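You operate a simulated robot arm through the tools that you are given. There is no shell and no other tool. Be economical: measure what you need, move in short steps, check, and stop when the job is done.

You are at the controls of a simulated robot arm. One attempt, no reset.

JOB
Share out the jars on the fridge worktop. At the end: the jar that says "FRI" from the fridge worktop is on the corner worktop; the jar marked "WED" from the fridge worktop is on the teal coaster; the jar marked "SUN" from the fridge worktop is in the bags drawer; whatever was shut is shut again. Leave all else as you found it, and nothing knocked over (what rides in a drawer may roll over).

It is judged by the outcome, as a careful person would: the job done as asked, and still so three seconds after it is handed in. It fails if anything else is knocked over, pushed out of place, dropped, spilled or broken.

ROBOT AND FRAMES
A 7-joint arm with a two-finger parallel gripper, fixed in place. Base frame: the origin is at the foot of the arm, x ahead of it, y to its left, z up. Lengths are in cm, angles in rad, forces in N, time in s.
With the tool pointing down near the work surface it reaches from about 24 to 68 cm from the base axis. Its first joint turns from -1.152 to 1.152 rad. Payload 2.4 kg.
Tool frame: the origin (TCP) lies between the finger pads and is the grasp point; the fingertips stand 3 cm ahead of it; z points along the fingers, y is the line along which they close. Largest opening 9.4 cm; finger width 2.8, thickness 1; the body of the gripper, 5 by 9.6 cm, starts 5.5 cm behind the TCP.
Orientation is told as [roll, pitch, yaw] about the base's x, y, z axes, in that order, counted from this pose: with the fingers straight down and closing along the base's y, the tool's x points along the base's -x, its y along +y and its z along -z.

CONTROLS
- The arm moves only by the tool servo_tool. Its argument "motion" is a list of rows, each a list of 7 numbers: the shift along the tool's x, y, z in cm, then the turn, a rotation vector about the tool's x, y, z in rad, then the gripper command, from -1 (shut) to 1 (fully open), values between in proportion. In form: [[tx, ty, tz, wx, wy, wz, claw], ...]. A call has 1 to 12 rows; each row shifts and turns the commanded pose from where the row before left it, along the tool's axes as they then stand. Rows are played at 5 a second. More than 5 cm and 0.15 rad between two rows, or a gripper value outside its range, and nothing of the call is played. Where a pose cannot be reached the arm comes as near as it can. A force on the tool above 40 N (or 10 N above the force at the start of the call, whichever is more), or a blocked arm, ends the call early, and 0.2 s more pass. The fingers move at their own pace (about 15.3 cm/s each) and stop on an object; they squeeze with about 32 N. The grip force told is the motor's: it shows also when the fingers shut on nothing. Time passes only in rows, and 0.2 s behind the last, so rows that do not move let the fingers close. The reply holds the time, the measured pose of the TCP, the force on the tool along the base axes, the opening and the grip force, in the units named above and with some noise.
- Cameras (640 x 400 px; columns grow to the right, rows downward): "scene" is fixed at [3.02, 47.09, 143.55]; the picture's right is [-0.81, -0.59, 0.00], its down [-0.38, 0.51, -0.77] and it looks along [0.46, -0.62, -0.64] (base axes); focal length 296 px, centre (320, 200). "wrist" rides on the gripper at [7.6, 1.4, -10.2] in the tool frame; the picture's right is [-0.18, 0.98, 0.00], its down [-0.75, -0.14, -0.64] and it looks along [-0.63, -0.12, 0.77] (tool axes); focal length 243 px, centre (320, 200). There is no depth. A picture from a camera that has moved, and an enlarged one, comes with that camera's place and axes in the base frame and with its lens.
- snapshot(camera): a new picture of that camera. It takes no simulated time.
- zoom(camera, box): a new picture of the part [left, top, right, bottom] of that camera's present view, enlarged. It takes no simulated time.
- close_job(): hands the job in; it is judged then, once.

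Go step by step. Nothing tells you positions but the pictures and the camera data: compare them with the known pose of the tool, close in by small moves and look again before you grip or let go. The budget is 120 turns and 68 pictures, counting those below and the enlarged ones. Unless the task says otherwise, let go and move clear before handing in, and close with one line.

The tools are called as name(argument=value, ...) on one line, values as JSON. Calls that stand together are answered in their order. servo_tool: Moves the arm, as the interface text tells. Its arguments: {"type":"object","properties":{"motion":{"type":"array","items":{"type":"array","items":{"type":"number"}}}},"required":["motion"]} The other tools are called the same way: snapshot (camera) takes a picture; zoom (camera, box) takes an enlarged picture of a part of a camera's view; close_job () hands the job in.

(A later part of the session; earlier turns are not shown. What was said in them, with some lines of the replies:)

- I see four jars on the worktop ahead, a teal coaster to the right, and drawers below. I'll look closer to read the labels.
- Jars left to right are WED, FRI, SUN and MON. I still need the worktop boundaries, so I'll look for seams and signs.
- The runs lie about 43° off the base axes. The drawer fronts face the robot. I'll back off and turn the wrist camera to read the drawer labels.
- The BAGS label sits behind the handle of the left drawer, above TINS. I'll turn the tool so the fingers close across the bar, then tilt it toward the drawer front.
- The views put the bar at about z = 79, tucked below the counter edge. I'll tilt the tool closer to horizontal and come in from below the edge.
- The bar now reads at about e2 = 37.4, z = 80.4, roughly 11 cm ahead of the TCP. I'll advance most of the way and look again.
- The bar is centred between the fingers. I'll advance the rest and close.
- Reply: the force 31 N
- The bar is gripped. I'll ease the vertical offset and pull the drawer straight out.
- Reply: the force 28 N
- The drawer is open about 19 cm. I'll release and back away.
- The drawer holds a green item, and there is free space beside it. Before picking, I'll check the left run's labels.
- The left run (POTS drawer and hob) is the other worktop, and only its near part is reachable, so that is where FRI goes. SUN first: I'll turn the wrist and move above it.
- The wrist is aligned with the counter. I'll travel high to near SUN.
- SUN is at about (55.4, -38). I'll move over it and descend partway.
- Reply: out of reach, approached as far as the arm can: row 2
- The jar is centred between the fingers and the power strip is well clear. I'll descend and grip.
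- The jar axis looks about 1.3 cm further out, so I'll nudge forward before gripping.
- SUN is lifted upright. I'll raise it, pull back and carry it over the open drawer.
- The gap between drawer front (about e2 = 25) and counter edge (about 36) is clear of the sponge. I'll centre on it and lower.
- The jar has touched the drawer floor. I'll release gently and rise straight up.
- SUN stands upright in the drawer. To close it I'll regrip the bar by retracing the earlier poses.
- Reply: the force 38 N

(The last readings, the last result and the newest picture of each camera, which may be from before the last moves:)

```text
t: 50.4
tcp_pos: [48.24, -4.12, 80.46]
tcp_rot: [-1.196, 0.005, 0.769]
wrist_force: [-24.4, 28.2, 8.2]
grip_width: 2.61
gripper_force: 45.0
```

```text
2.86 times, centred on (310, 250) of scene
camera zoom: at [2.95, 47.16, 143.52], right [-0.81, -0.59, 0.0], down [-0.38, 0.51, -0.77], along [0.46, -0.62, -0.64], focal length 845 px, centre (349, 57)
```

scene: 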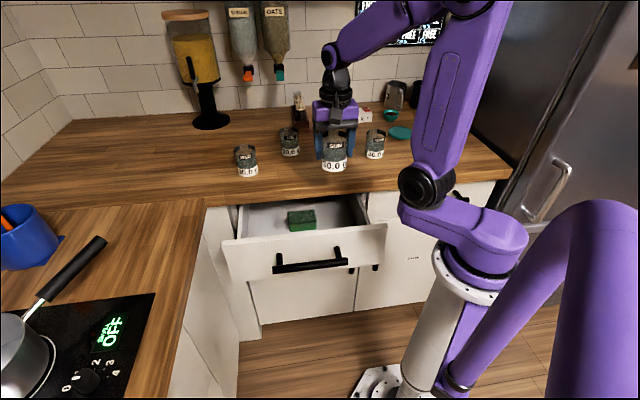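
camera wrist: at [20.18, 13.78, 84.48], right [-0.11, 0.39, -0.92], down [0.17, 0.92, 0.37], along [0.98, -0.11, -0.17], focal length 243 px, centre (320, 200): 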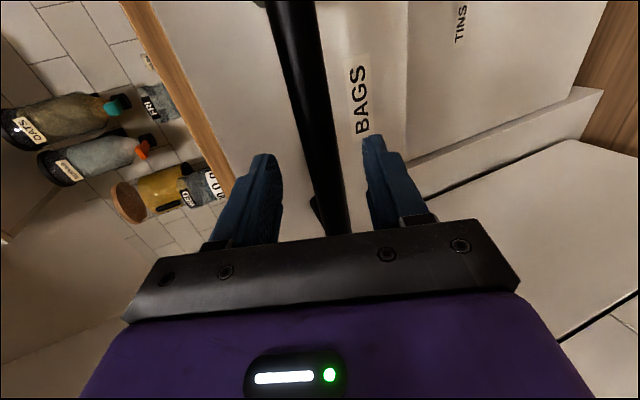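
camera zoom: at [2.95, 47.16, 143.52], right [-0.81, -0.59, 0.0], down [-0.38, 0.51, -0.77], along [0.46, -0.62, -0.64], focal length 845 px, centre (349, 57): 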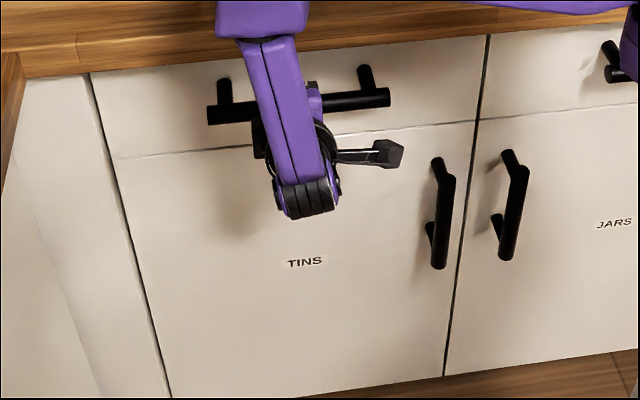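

The drawer is firmly shut. I'll relieve the push, release and withdraw.

servo_tool(motion=[[0, 0.14, -0.37, 0, 0, 0, -1], [0, 0, 0, 0, 0, 0, 0.1], [0, 0, 0, 0, 0, 0, 0.1], [0, 0, -2, 0, 0, 0, 0.1], [0, 0, -3, 0, 0, 0, 0.1], [0, 0, -4, 0, 0, 0, 0.1], [0, 0, -4, 0, 0, 0, 0.1], [0, -4, -2, 0, 0, 0, 0.1], [0, -4, -2, 0, 0, 0, 0.1], [0, -4, 0, 0, 0, 0, 1], [0, -4, 0, 0, 0, 0, 1], [0, -4, 0, 0, 0, 0, 1]])

servo_tool(motion=[[0, 0, 0, -0.133, 0, 0, 1], [0, 0, 0, -0.133, 0, 0, 1], [0, 0, 0, -0.133, 0, 0, 1], [0, 0, 0, -0.133, 0, 0, 1], [0, 0, 0, -0.133, 0, 0, 1], [0, 0, 0, -0.133, 0, 0, 1], [0, 0, 0, -0.133, 0, 0, 1], [0, 0, 0, -0.133, 0, 0, 1], [0, 0, 0, -0.133, 0, 0, 1]])

servo_tool(motion=[[0, 0, -1, 0, 0, 0.1405, 1], [0, 0, -1, 0, 0, 0.1405, 1], [0, 0, -1, 0, 0, 0.1405, 1], [0, 0, -1, 0, 0, 0.1405, 1], [0, 0, -1, 0, 0, 0.1405, 1], [0, 0, -1, 0, 0, 0.1405, 1], [0, 0, -1, 0, 0, 0.1405, 1], [0, 0, -1, 0, 0, 0.1405, 1], [0, 0, 0, 0, 0, 0.1405, 1], [0, 0, 0, 0, 0, 0.1405, 1], [0, 0, 0, 0, 0, 0.1405, 1]])

snapshot(camera="scene")

```text
t: 53.0
tcp_pos: [42.01, 2.07, 105.44]
tcp_rot: [-1.196, -0.001, 0.761]
wrist_force: [1.1, 0.4, -0.7]
grip_width: 9.4
gripper_force: 0.1
```

```text
t: 55.0
tcp_pos: [42.16, 2.13, 105.27]
tcp_rot: [0.002, -0.002, 0.762]
wrist_force: [0.1, -0.4, -0.2]
grip_width: 9.44
gripper_force: 0.1
```

```text
t: 57.4
tcp_pos: [42.2, 1.95, 113.49]
tcp_rot: [-0.001, 0.0, -0.787]
wrist_force: [-0.5, 0.6, -0.1]
grip_width: 9.42
gripper_force: 0.0
```

```text
27 pictures are left
```

scene: 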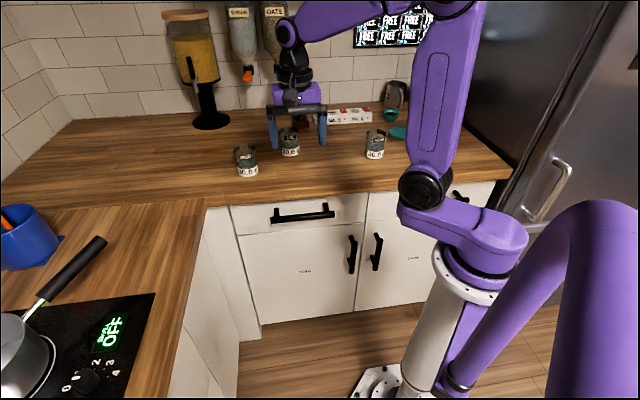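

The drawer is shut and everything stands. FRI next: I'll move above and short of it.

servo_tool(motion=[[-4.4, 0.1, 0.8, 0, 0, 0, 1], [-4.4, 0.1, 0.8, 0, 0, 0, 1], [-4.4, 0.1, 0.8, 0, 0, 0, 1], [-4.4, 0.1, 0.8, 0, 0, 0, 1], [-4.4, 0.1, 0.8, 0, 0, 0, 1]])

snapshot(camera="wrist")

```text
t: 58.6
tcp_pos: [58.35, -13.3, 109.28]
tcp_rot: [0.001, 0.001, -0.784]
wrist_force: [0.4, 0.3, -0.3]
grip_width: 9.42
gripper_force: 0.1
```

```text
26 pictures are left
camera wrist: at [54.04, -6.91, 119.73], right [0.82, 0.57, 0.0], down [0.43, -0.63, 0.64], along [0.36, -0.53, -0.77], focal length 243 px, centre (320, 200)
```

wrist: 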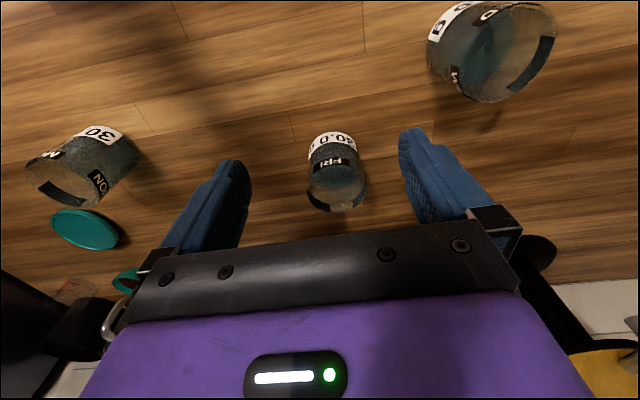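

FRI is about 8.5 cm ahead and laterally centred. I'll approach, descend, then check.

servo_tool(motion=[[-3.5, 0, 0, 0, 0, 0, 1], [-3.5, 0, 1, 0, 0, 0, 1], [0, 0, 3, 0, 0, 0, 1], [0, 0, 3, 0, 0, 0, 1], [-0.5, 0, 3, 0, 0, 0, 1], [-0.8, 0, 2.7, 0, 0, 0, 1], [0, 0, 0, 0, 0, 0, 1]])

snapshot(camera="wrist")

```text
t: 60.2
tcp_pos: [64.02, -18.96, 96.5]
tcp_rot: [-0.002, -0.001, -0.784]
wrist_force: [-0.1, -0.1, 0.7]
grip_width: 9.39
gripper_force: 0.1
```

```text
25 pictures are left
camera wrist: at [59.65, -12.48, 106.94], right [0.82, 0.57, 0.0], down [0.43, -0.63, 0.64], along [0.36, -0.53, -0.77], focal length 243 px, centre (320, 200)
```

wrist: 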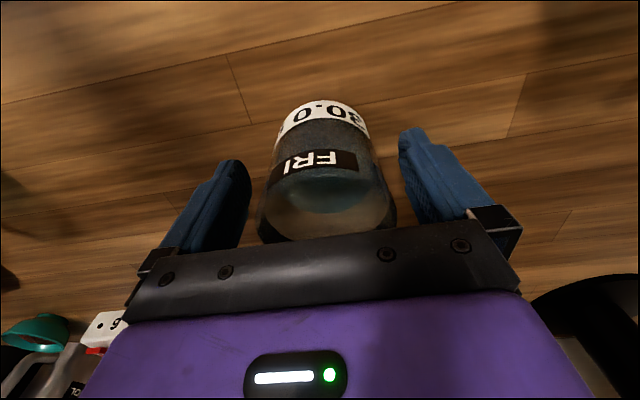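

FRI is between the fingers. I'll nudge, grip and lift.

servo_tool(motion=[[-0.3, 0.1, 0, 0, 0, 0, 1], [0, 0, 0, 0, 0, 0, -1], [0, 0, 0, 0, 0, 0, -1], [0, 0, 0, 0, 0, 0, -1], [0, 0, -1, 0, 0, 0, -1], [1, 0, -2, 0, 0, 0, -1], [2, 0, -3, 0, 0, 0, -1], [3, 0, -3.5, 0, 0, 0, -1], [3, 0, -3.5, 0, 0, 0, -1], [3, 0, -1, 0, 0, 0, -1]])

snapshot(camera="scene")

```text
t: 62.4
tcp_pos: [55.79, -10.53, 110.5]
tcp_rot: [0.001, 0.002, -0.785]
wrist_force: [-1.0, -0.8, -1.9]
grip_width: 6.41
gripper_force: 32.6
```

```text
24 pictures are left
```

scene: 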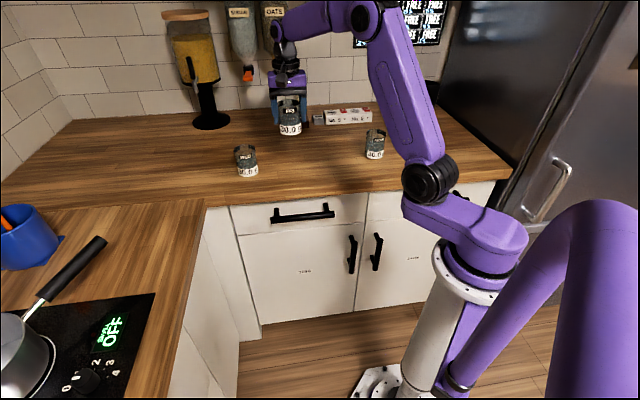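

servo_tool(motion=[[2.0, 2.3, 0, 0, 0, 0, -1], [2.8, 3.4, 0, 0, 0, 0, -1], [2.8, 3.4, 0, 0, 0, 0, -1], [2.8, 3.4, 0, 0, 0, 0, -1], [2.8, 3.4, 0, 0, 0, 0, -1], [2.8, 3.4, 0, 0, 0, 0, -1], [2.8, 3.4, 0, 0, 0, 0, -1], [2.8, 3.4, 0, 0, 0, 0, -1], [2.0, 2.3, 0, 0, 0, 0, -1], [1.3, 1.6, 0, 0, 0, 0, -1]])

snapshot(camera="scene")

snapshot(camera="wrist")

```text
t: 64.6
tcp_pos: [59.25, 28.3, 110.49]
tcp_rot: [-0.002, 0.001, -0.783]
wrist_force: [0.6, -1.4, -2.8]
grip_width: 6.42
gripper_force: 32.3
```

```text
23 pictures are left
```

scene: 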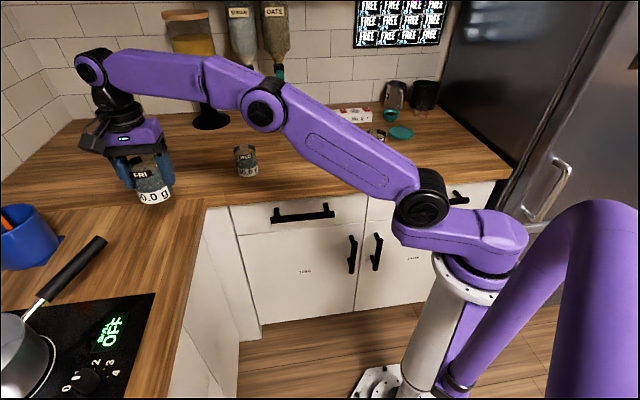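

```text
22 pictures are left
camera wrist: at [54.93, 34.72, 120.87], right [0.82, 0.57, 0.0], down [0.43, -0.63, 0.64], along [0.36, -0.53, -0.77], focal length 243 px, centre (320, 200)
```

wrist: 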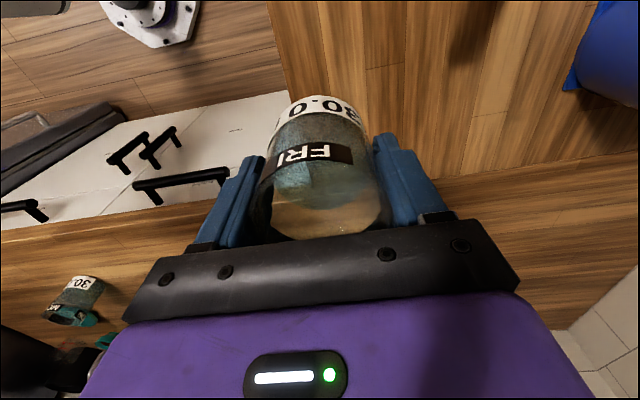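

The target spot on the left run is clear. I'll shift slightly inward from the edge and lower.

servo_tool(motion=[[1.0, 0.8, 0, 0, 0, 0, -1], [0.9, 0.8, 1, 0, 0, 0, -1], [0, 0, 3, 0, 0, 0, -1], [0, 0, 3, 0, 0, 0, -1], [0, 0, 3, 0, 0, 0, -1], [0, 0, 2, 0, 0, 0, -1], [0, 0, 0.8, 0, 0, 0, -1], [0, 0, 0, 0, 0, 0, -1]])

zoom(camera="scene", box=[60, 140, 260, 300])

```text
t: 66.4
tcp_pos: [59.14, 30.69, 97.88]
tcp_rot: [0.0, -0.001, -0.783]
wrist_force: [-0.2, 0.0, -2.0]
grip_width: 6.39
gripper_force: 31.7
```

```text
2.50 times, centred on (160, 220) of scene
camera zoom: at [3.02, 47.1, 143.54], right [-0.81, -0.59, 0.0], down [-0.38, 0.51, -0.77], along [0.46, -0.62, -0.64], focal length 740 px, centre (720, 150)
```

zoom: 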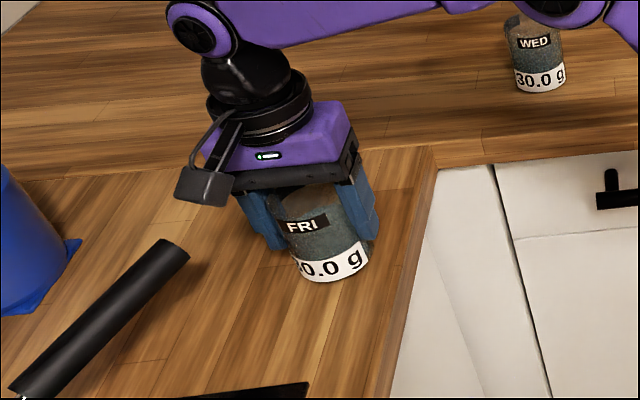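

servo_tool(motion=[[0, 0, 0.5, 0, 0, 0, -1], [0, 0, 0.4, 0, 0, 0, -1], [0, 0, 0.3, 0, 0, 0, -1]])

```text
t: 67.2
tcp_pos: [59.07, 30.7, 96.58]
tcp_rot: [0.001, 0.0, -0.783]
wrist_force: [-0.3, -0.2, 0.6]
grip_width: 6.41
gripper_force: 32.0
```

servo_tool(motion=[[0, 0, 0.15, 0, 0, 0, -1], [0, 0, 0, 0, 0, 0, -1]])

```text
t: 67.8
tcp_pos: [59.13, 30.75, 96.54]
tcp_rot: [0.003, 0.0, -0.784]
wrist_force: [-6.1, -3.7, 14.0]
grip_width: 6.44
gripper_force: 32.0
```

Contact is made. I'll release and rise.

servo_tool(motion=[[0, 0, -0.1, 0, 0, 0, 0.4], [0, 0, 0, 0, 0, 0, 1], [0, 0, -1, 0, 0, 0, 1], [0, 0, -2.5, 0, 0, 0, 1], [0, 0, -3, 0, 0, 0, 1], [1, -1, -3, 0, 0, 0, 1], [1, -2, -2.5, 0, 0, 0, 1], [0, -4, 0, 0, 0, 0, 1], [0, -4, 0, 0, 0, 0, 1], [0, -4, 0, 0, 0, 0, 1]])

zoom(camera="scene", box=[60, 130, 280, 290])

```text
t: 70.0
tcp_pos: [47.13, 21.35, 108.59]
tcp_rot: [0.0, -0.001, -0.784]
wrist_force: [0.5, -0.5, -0.4]
grip_width: 9.38
gripper_force: 0.1
```

```text
2.50 times, centred on (170, 210) of scene
camera zoom: at [3.02, 47.09, 143.55], right [-0.81, -0.59, 0.0], down [-0.38, 0.51, -0.77], along [0.46, -0.62, -0.64], focal length 740 px, centre (695, 175)
```

zoom: 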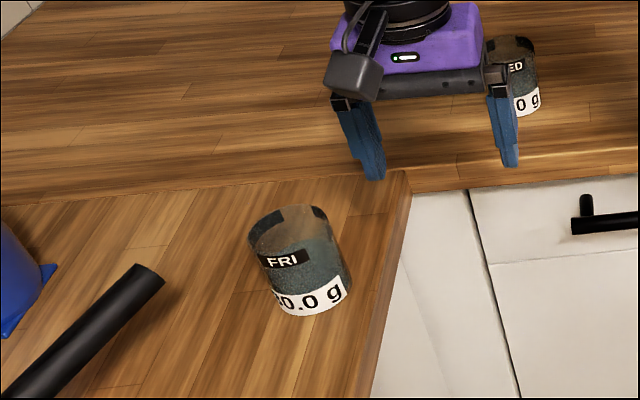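

FRI stands on the left worktop. WED next.

servo_tool(motion=[[-4.3, -0.4, 0, 0, 0, 0, 1], [-4.3, -0.4, 0, 0, 0, 0, 1], [-4.3, -0.4, 0, 0, 0, 0, 1], [-4.3, -0.4, 0, 0, 0, 0, 1], [-4.3, -0.4, 0, 0, 0, 0, 1]])

snapshot(camera="wrist")

```text
t: 71.2
tcp_pos: [60.88, 4.82, 108.58]
tcp_rot: [0.0, 0.0, -0.784]
wrist_force: [-0.1, -0.8, 0.0]
grip_width: 9.4
gripper_force: 0.0
```

```text
19 pictures are left
camera wrist: at [56.7, 11.17, 118.99], right [0.82, 0.57, 0.0], down [0.43, -0.63, 0.64], along [0.36, -0.53, -0.77], focal length 243 px, centre (320, 200)
```

wrist: 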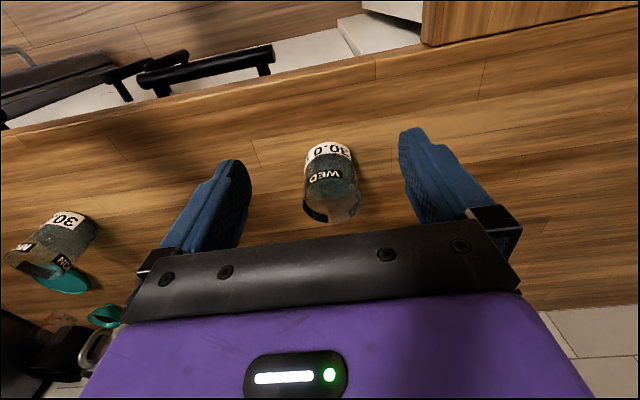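

servo_tool(motion=[[-3.9, -0.2, 0, 0, 0, 0, 1], [-3.9, -0.2, 0.4, 0, 0, 0, 1], [0, 0, 3, 0, 0, 0, 1], [0, 0, 3, 0, 0, 0, 1], [-0.6, 0, 3, 0, 0, 0, 1], [-0.6, 0, 2.7, 0, 0, 0, 1], [0, 0, 0, 0, 0, 0, 1]])

snapshot(camera="wrist")

```text
t: 72.8
tcp_pos: [67.05, -1.78, 96.69]
tcp_rot: [0.0, 0.001, -0.784]
wrist_force: [-0.1, -0.3, 0.1]
grip_width: 9.41
gripper_force: 0.0
```

```text
18 pictures are left
camera wrist: at [62.77, 4.74, 106.93], right [0.82, 0.57, 0.0], down [0.43, -0.63, 0.64], along [0.36, -0.53, -0.77], focal length 243 px, centre (320, 200)
```

wrist: 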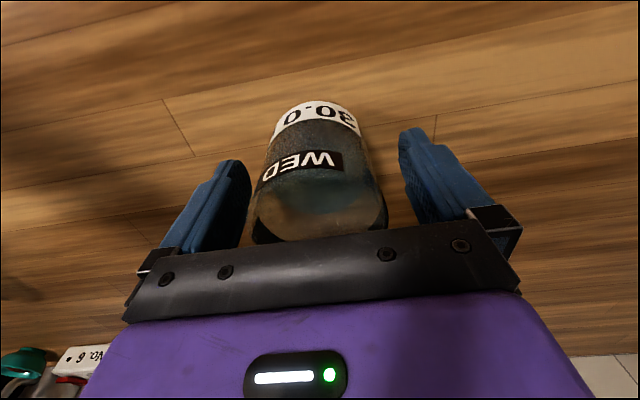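

servo_tool(motion=[[-0.2, -0.1, 0, 0, 0, 0, 1], [0, 0, 0, 0, 0, 0, -1], [0, 0, 0, 0, 0, 0, -1], [0, 0, 0, 0, 0, 0, -1], [0, 0, -1, 0, 0, 0, -1], [1, 0, -2, 0, 0, 0, -1], [2, 0, -3, 0, 0, 0, -1], [3, 0, -3.5, 0, 0, 0, -1], [3, -1, -3.5, 0, 0, 0, -1], [3, -2, -1, 0, 0, 0, -1]])

zoom(camera="scene", box=[180, 60, 440, 220])

```text
t: 75.0
tcp_pos: [56.43, 4.59, 110.34]
tcp_rot: [0.001, 0.0, -0.787]
wrist_force: [0.1, 0.7, -2.1]
grip_width: 6.51
gripper_force: 32.4
```

```text
2.46 times, centred on (310, 140) of scene
camera zoom: at [3.02, 47.09, 143.55], right [-0.81, -0.59, 0.0], down [-0.38, 0.51, -0.77], along [0.46, -0.62, -0.64], focal length 728 px, centre (345, 348)
```

zoom: 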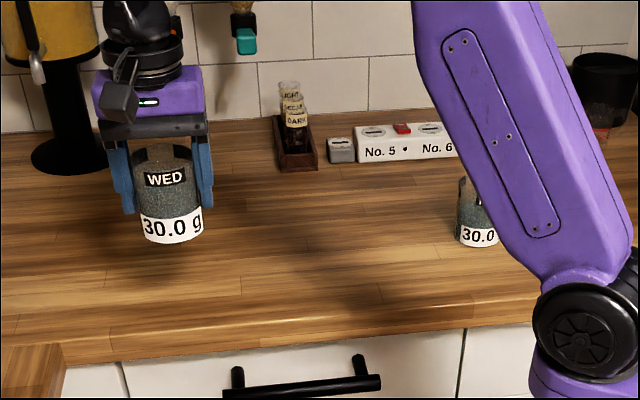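

WED is held. I'll carry it around MON, over the cleared SUN spot, toward the coaster.

servo_tool(motion=[[-1.5, -1.7, 0, 0, 0, 0, -1], [-2.7, -3.2, 0, 0, 0, 0, -1], [-2.7, -3.2, 0, 0, 0, 0, -1], [-2.7, -3.2, 0, 0, 0, 0, -1], [-2.7, -3.2, 0, 0, 0, 0, -1], [-2.7, -3.2, 0, 0, 0, 0, -1], [-2.7, -3.2, 0, 0, 0, 0, -1], [-2.7, -3.2, 0, 0, 0, 0, -1], [-2.0, -3.2, 0, 0, 0, 0, -1]])

servo_tool(motion=[[0, -3.5, 0, 0, 0, 0, -1], [0, -4, 0, 0, 0, 0, -1], [0, -4, 0, 0, 0, 0, -1], [0, -4, 0, 0, 0, 0, -1], [0, -4, 0, 0, 0, 0, -1], [0, -2.5, 0, 0, 0, 0, -1]])

snapshot(camera="wrist")

snapshot(camera="scene")

```text
t: 77.0
tcp_pos: [53.0, -30.54, 110.3]
tcp_rot: [-0.002, 0.0, -0.784]
wrist_force: [-0.3, -0.2, -2.4]
grip_width: 6.48
gripper_force: 32.3
```

```text
t: 78.4
tcp_pos: [37.58, -46.3, 110.35]
tcp_rot: [0.0, 0.0, -0.785]
wrist_force: [0.4, 0.5, -2.4]
grip_width: 6.49
gripper_force: 31.8
```

```text
16 pictures are left
camera wrist: at [33.28, -39.9, 120.74], right [0.82, 0.57, 0.0], down [0.43, -0.63, 0.64], along [0.36, -0.53, -0.77], focal length 243 px, centre (320, 200)
```

wrist: 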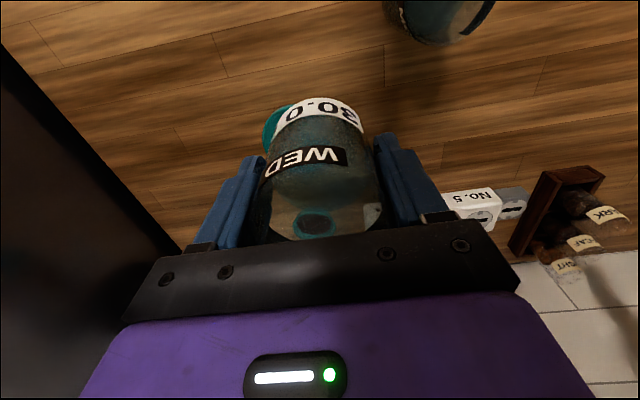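

```text
15 pictures are left
```

scene: 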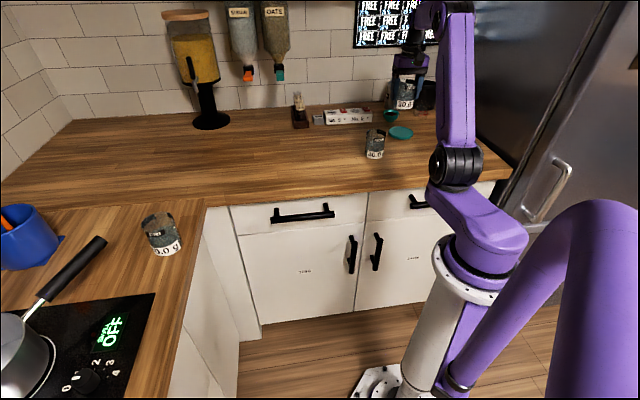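

I put the coaster at about (38.5, -53.6). I'll move above it at height and compare in both views.

servo_tool(motion=[[-1.5, -1.2, 0, 0, 0, 0, -1], [-2.2, -1.7, 0, 0, 0, 0, -1], [-2.1, -1.6, 1, 0, 0, 0, -1], [0, 0, 3, 0, 0, 0, -1], [0, 0, 2, 0, 0, 0, -1]])

zoom(camera="scene", box=[340, 60, 460, 160])

snapshot(camera="wrist")

```text
t: 79.6
tcp_pos: [38.4, -53.67, 104.48]
tcp_rot: [0.0, 0.0, -0.785]
wrist_force: [0.4, 0.6, -2.4]
grip_width: 6.51
gripper_force: 31.7
```

```text
4.00 times, centred on (400, 110) of scene
camera zoom: at [3.02, 47.09, 143.55], right [-0.81, -0.59, 0.0], down [-0.38, 0.51, -0.77], along [0.46, -0.62, -0.64], focal length 1183 px, centre (0, 560)
```

zoom: 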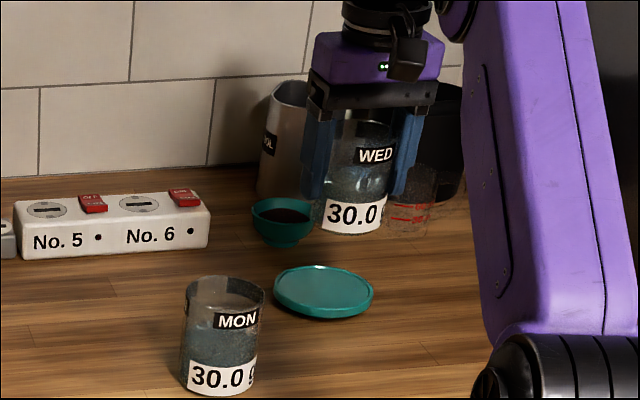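

```text
13 pictures are left
camera wrist: at [34.06, -47.22, 114.86], right [0.82, 0.57, 0.0], down [0.43, -0.63, 0.64], along [0.36, -0.53, -0.77], focal length 243 px, centre (320, 200)
```

wrist: 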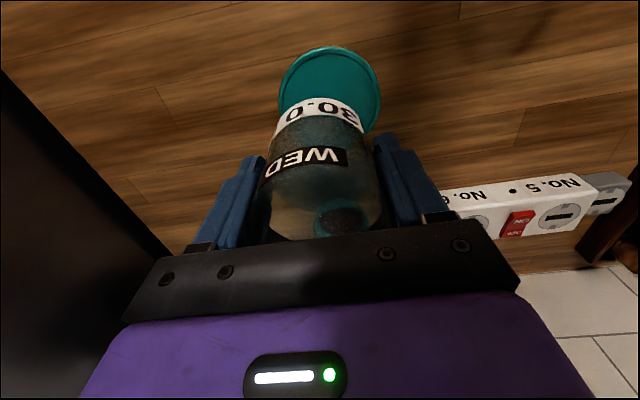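

servo_tool(motion=[[0.5, 0.8, 0, 0, 0, 0, -1], [0, 0, 2, 0, 0, 0, -1], [0, 0, 2, 0, 0, 0, -1], [0, 0, 1.3, 0, 0, 0, -1], [0, 0, 0, 0, 0, 0, -1]])

zoom(camera="scene", box=[360, 80, 440, 150])

snapshot(camera="wrist")

```text
t: 80.8
tcp_pos: [38.51, -52.65, 99.25]
tcp_rot: [-0.001, 0.0, -0.783]
wrist_force: [-0.5, 0.8, -2.2]
grip_width: 6.46
gripper_force: 32.0
```

```text
5.71 times, centred on (400, 115) of scene
camera zoom: at [3.02, 47.09, 143.55], right [-0.81, -0.59, 0.0], down [-0.38, 0.51, -0.77], along [0.46, -0.62, -0.64], focal length 1690 px, centre (-137, 686)
```

zoom: 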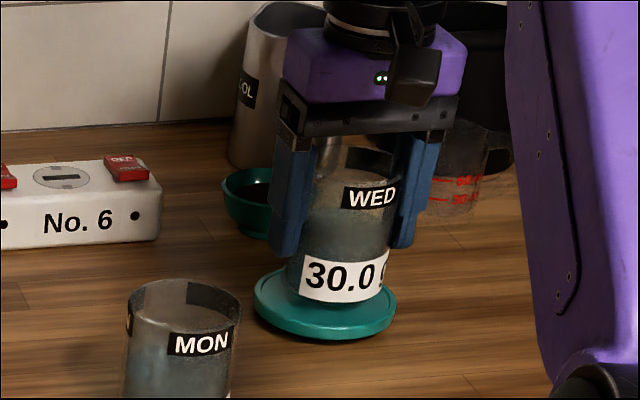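

```text
11 pictures are left
camera wrist: at [34.3, -46.27, 109.53], right [0.82, 0.57, 0.0], down [0.43, -0.63, 0.64], along [0.36, -0.53, -0.77], focal length 243 px, centre (320, 200)
```

wrist: 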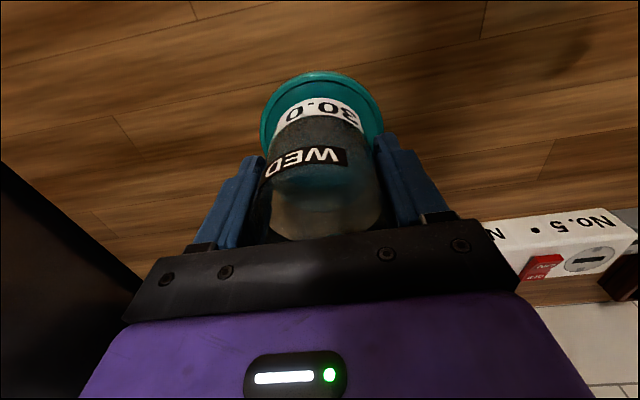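

The jar is nearly centred over the coaster. I'll make a small correction and lower to contact.

servo_tool(motion=[[0, 0.35, 0, 0, 0, 0, -1], [0, 0, 0.5, 0, 0, 0, -1], [0, 0, 0.5, 0, 0, 0, -1]])

servo_tool(motion=[[0, 0, 0.3, 0, 0, 0, -1], [0, 0, 0, 0, 0, 0, -1]])

```text
t: 81.6
tcp_pos: [38.82, -52.47, 98.27]
tcp_rot: [0.0, -0.001, -0.784]
wrist_force: [-1.2, 2.2, 2.9]
grip_width: 6.52
gripper_force: 31.2
```

```text
t: 82.2
tcp_pos: [38.89, -52.62, 98.25]
tcp_rot: [-0.002, -0.008, -0.784]
wrist_force: [0.7, -1.5, 23.9]
grip_width: 6.46
gripper_force: 31.9
```

servo_tool(motion=[[0, 0, -0.25, 0, 0, 0, -1], [0, 0, 0, 0, 0, 0, -1]])

zoom(camera="scene", box=[360, 80, 440, 150])

zoom(camera="wrist", box=[220, 50, 420, 200])

```text
t: 82.8
tcp_pos: [38.77, -52.48, 98.27]
tcp_rot: [-0.001, -0.002, -0.784]
wrist_force: [3.8, -3.8, 12.3]
grip_width: 6.45
gripper_force: 31.8
```

```text
5.71 times, centred on (400, 115) of scene
camera zoom: at [3.01, 47.1, 143.54], right [-0.81, -0.59, 0.0], down [-0.38, 0.51, -0.77], along [0.46, -0.62, -0.64], focal length 1690 px, centre (-137, 686)
```

zoom: 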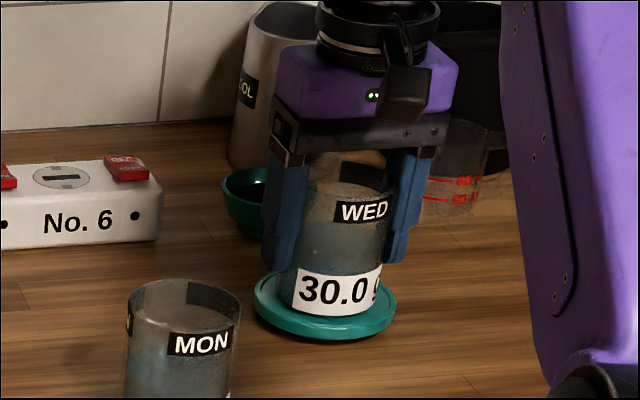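

```text
2.67 times, centred on (320, 125) of wrist
camera zoom: at [34.52, -46.04, 108.55], right [0.82, 0.57, 0.0], down [0.43, -0.63, 0.64], along [0.36, -0.53, -0.77], focal length 647 px, centre (320, 400)
```

zoom: 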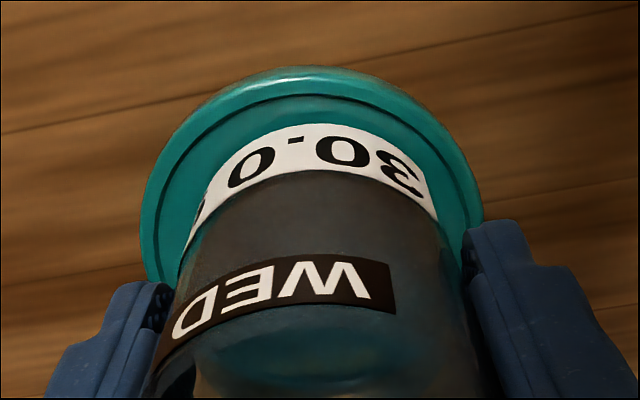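

WED rests inside the coaster's rim. I'll release and rise clear.

servo_tool(motion=[[0, 0, 0, 0, 0, 0, 0.3], [0, 0, 0, 0, 0, 0, 0.6], [0, 0, -1, 0, 0, 0, 0.8], [0, 0, -2.5, 0, 0, 0, 0.8], [0, 0, -3, 0, 0, 0, 0.8], [0, 0, -3.5, 0, 0, 0, 0.8], [2, 0, -3, 0, 0, 0, 0.8], [4, 2, -1, 0, 0, 0, 0.8], [4, 2, 0, 0, 0, 0, 0.8], [4, 2, 0, 0, 0, 0, 1]])

snapshot(camera="scene")

zoom(camera="scene", box=[340, 70, 460, 170])

```text
t: 85.0
tcp_pos: [33.13, -38.36, 112.29]
tcp_rot: [0.002, -0.001, -0.784]
wrist_force: [0.5, -0.5, -0.5]
grip_width: 9.42
gripper_force: 0.1
```

```text
8 pictures are left
```

scene: 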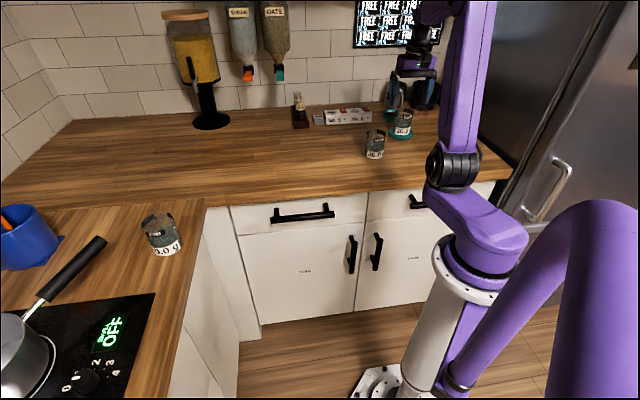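

```text
4.00 times, centred on (400, 120) of scene
camera zoom: at [3.02, 47.09, 143.54], right [-0.81, -0.59, 0.0], down [-0.38, 0.51, -0.77], along [0.46, -0.62, -0.64], focal length 1183 px, centre (0, 520)
```

zoom: 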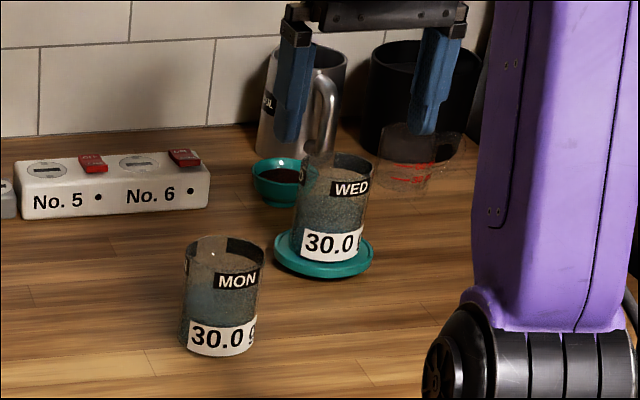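

zoom(camera="scene", box=[220, 180, 460, 330])

zoom(camera="scene", box=[80, 180, 260, 300])

```text
2.67 times, centred on (340, 255) of scene
camera zoom: at [3.02, 47.09, 143.54], right [-0.81, -0.59, 0.0], down [-0.38, 0.51, -0.77], along [0.46, -0.62, -0.64], focal length 789 px, centre (267, 53)
```

zoom: 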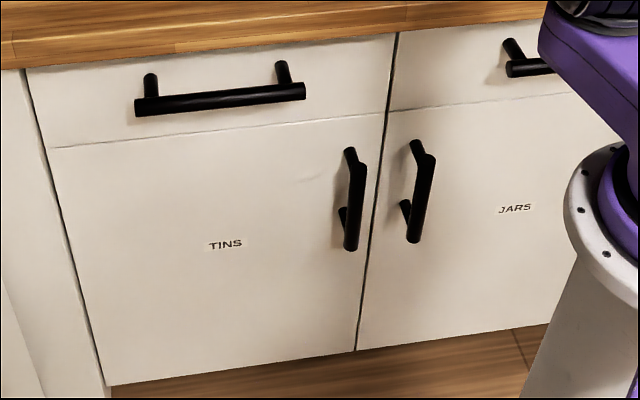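

```text
3.33 times, centred on (170, 240) of scene
camera zoom: at [3.02, 47.09, 143.54], right [-0.81, -0.59, 0.0], down [-0.38, 0.51, -0.77], along [0.46, -0.62, -0.64], focal length 986 px, centre (820, 67)
```

zoom: 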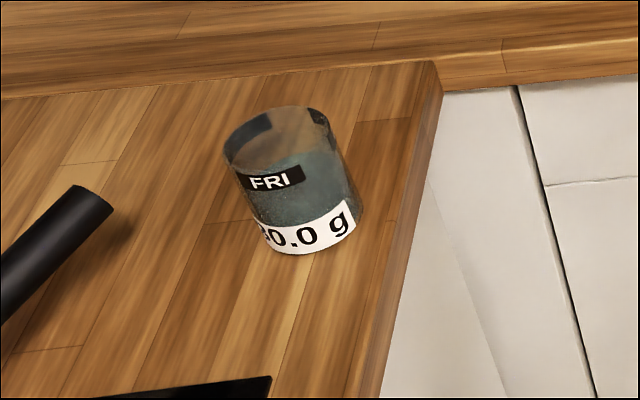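

The drawer is shut exactly as it was at the start. FRI stands on the left worktop, WED is on the coaster and the arm is clear, so I'm handing in.

close_job()

```text
The job is handed in.
```

I handed the job in with all three jars moved: FRI on the corner worktop, WED on the teal coaster, and SUN in the bags drawer, which is shut again. No worktop was labelled, so I took the corner worktop to be the left run beside the hob, the only other worktop the arm could reach. In the last pictures nothing was knocked over; SUN was upright before I shut the drawer.
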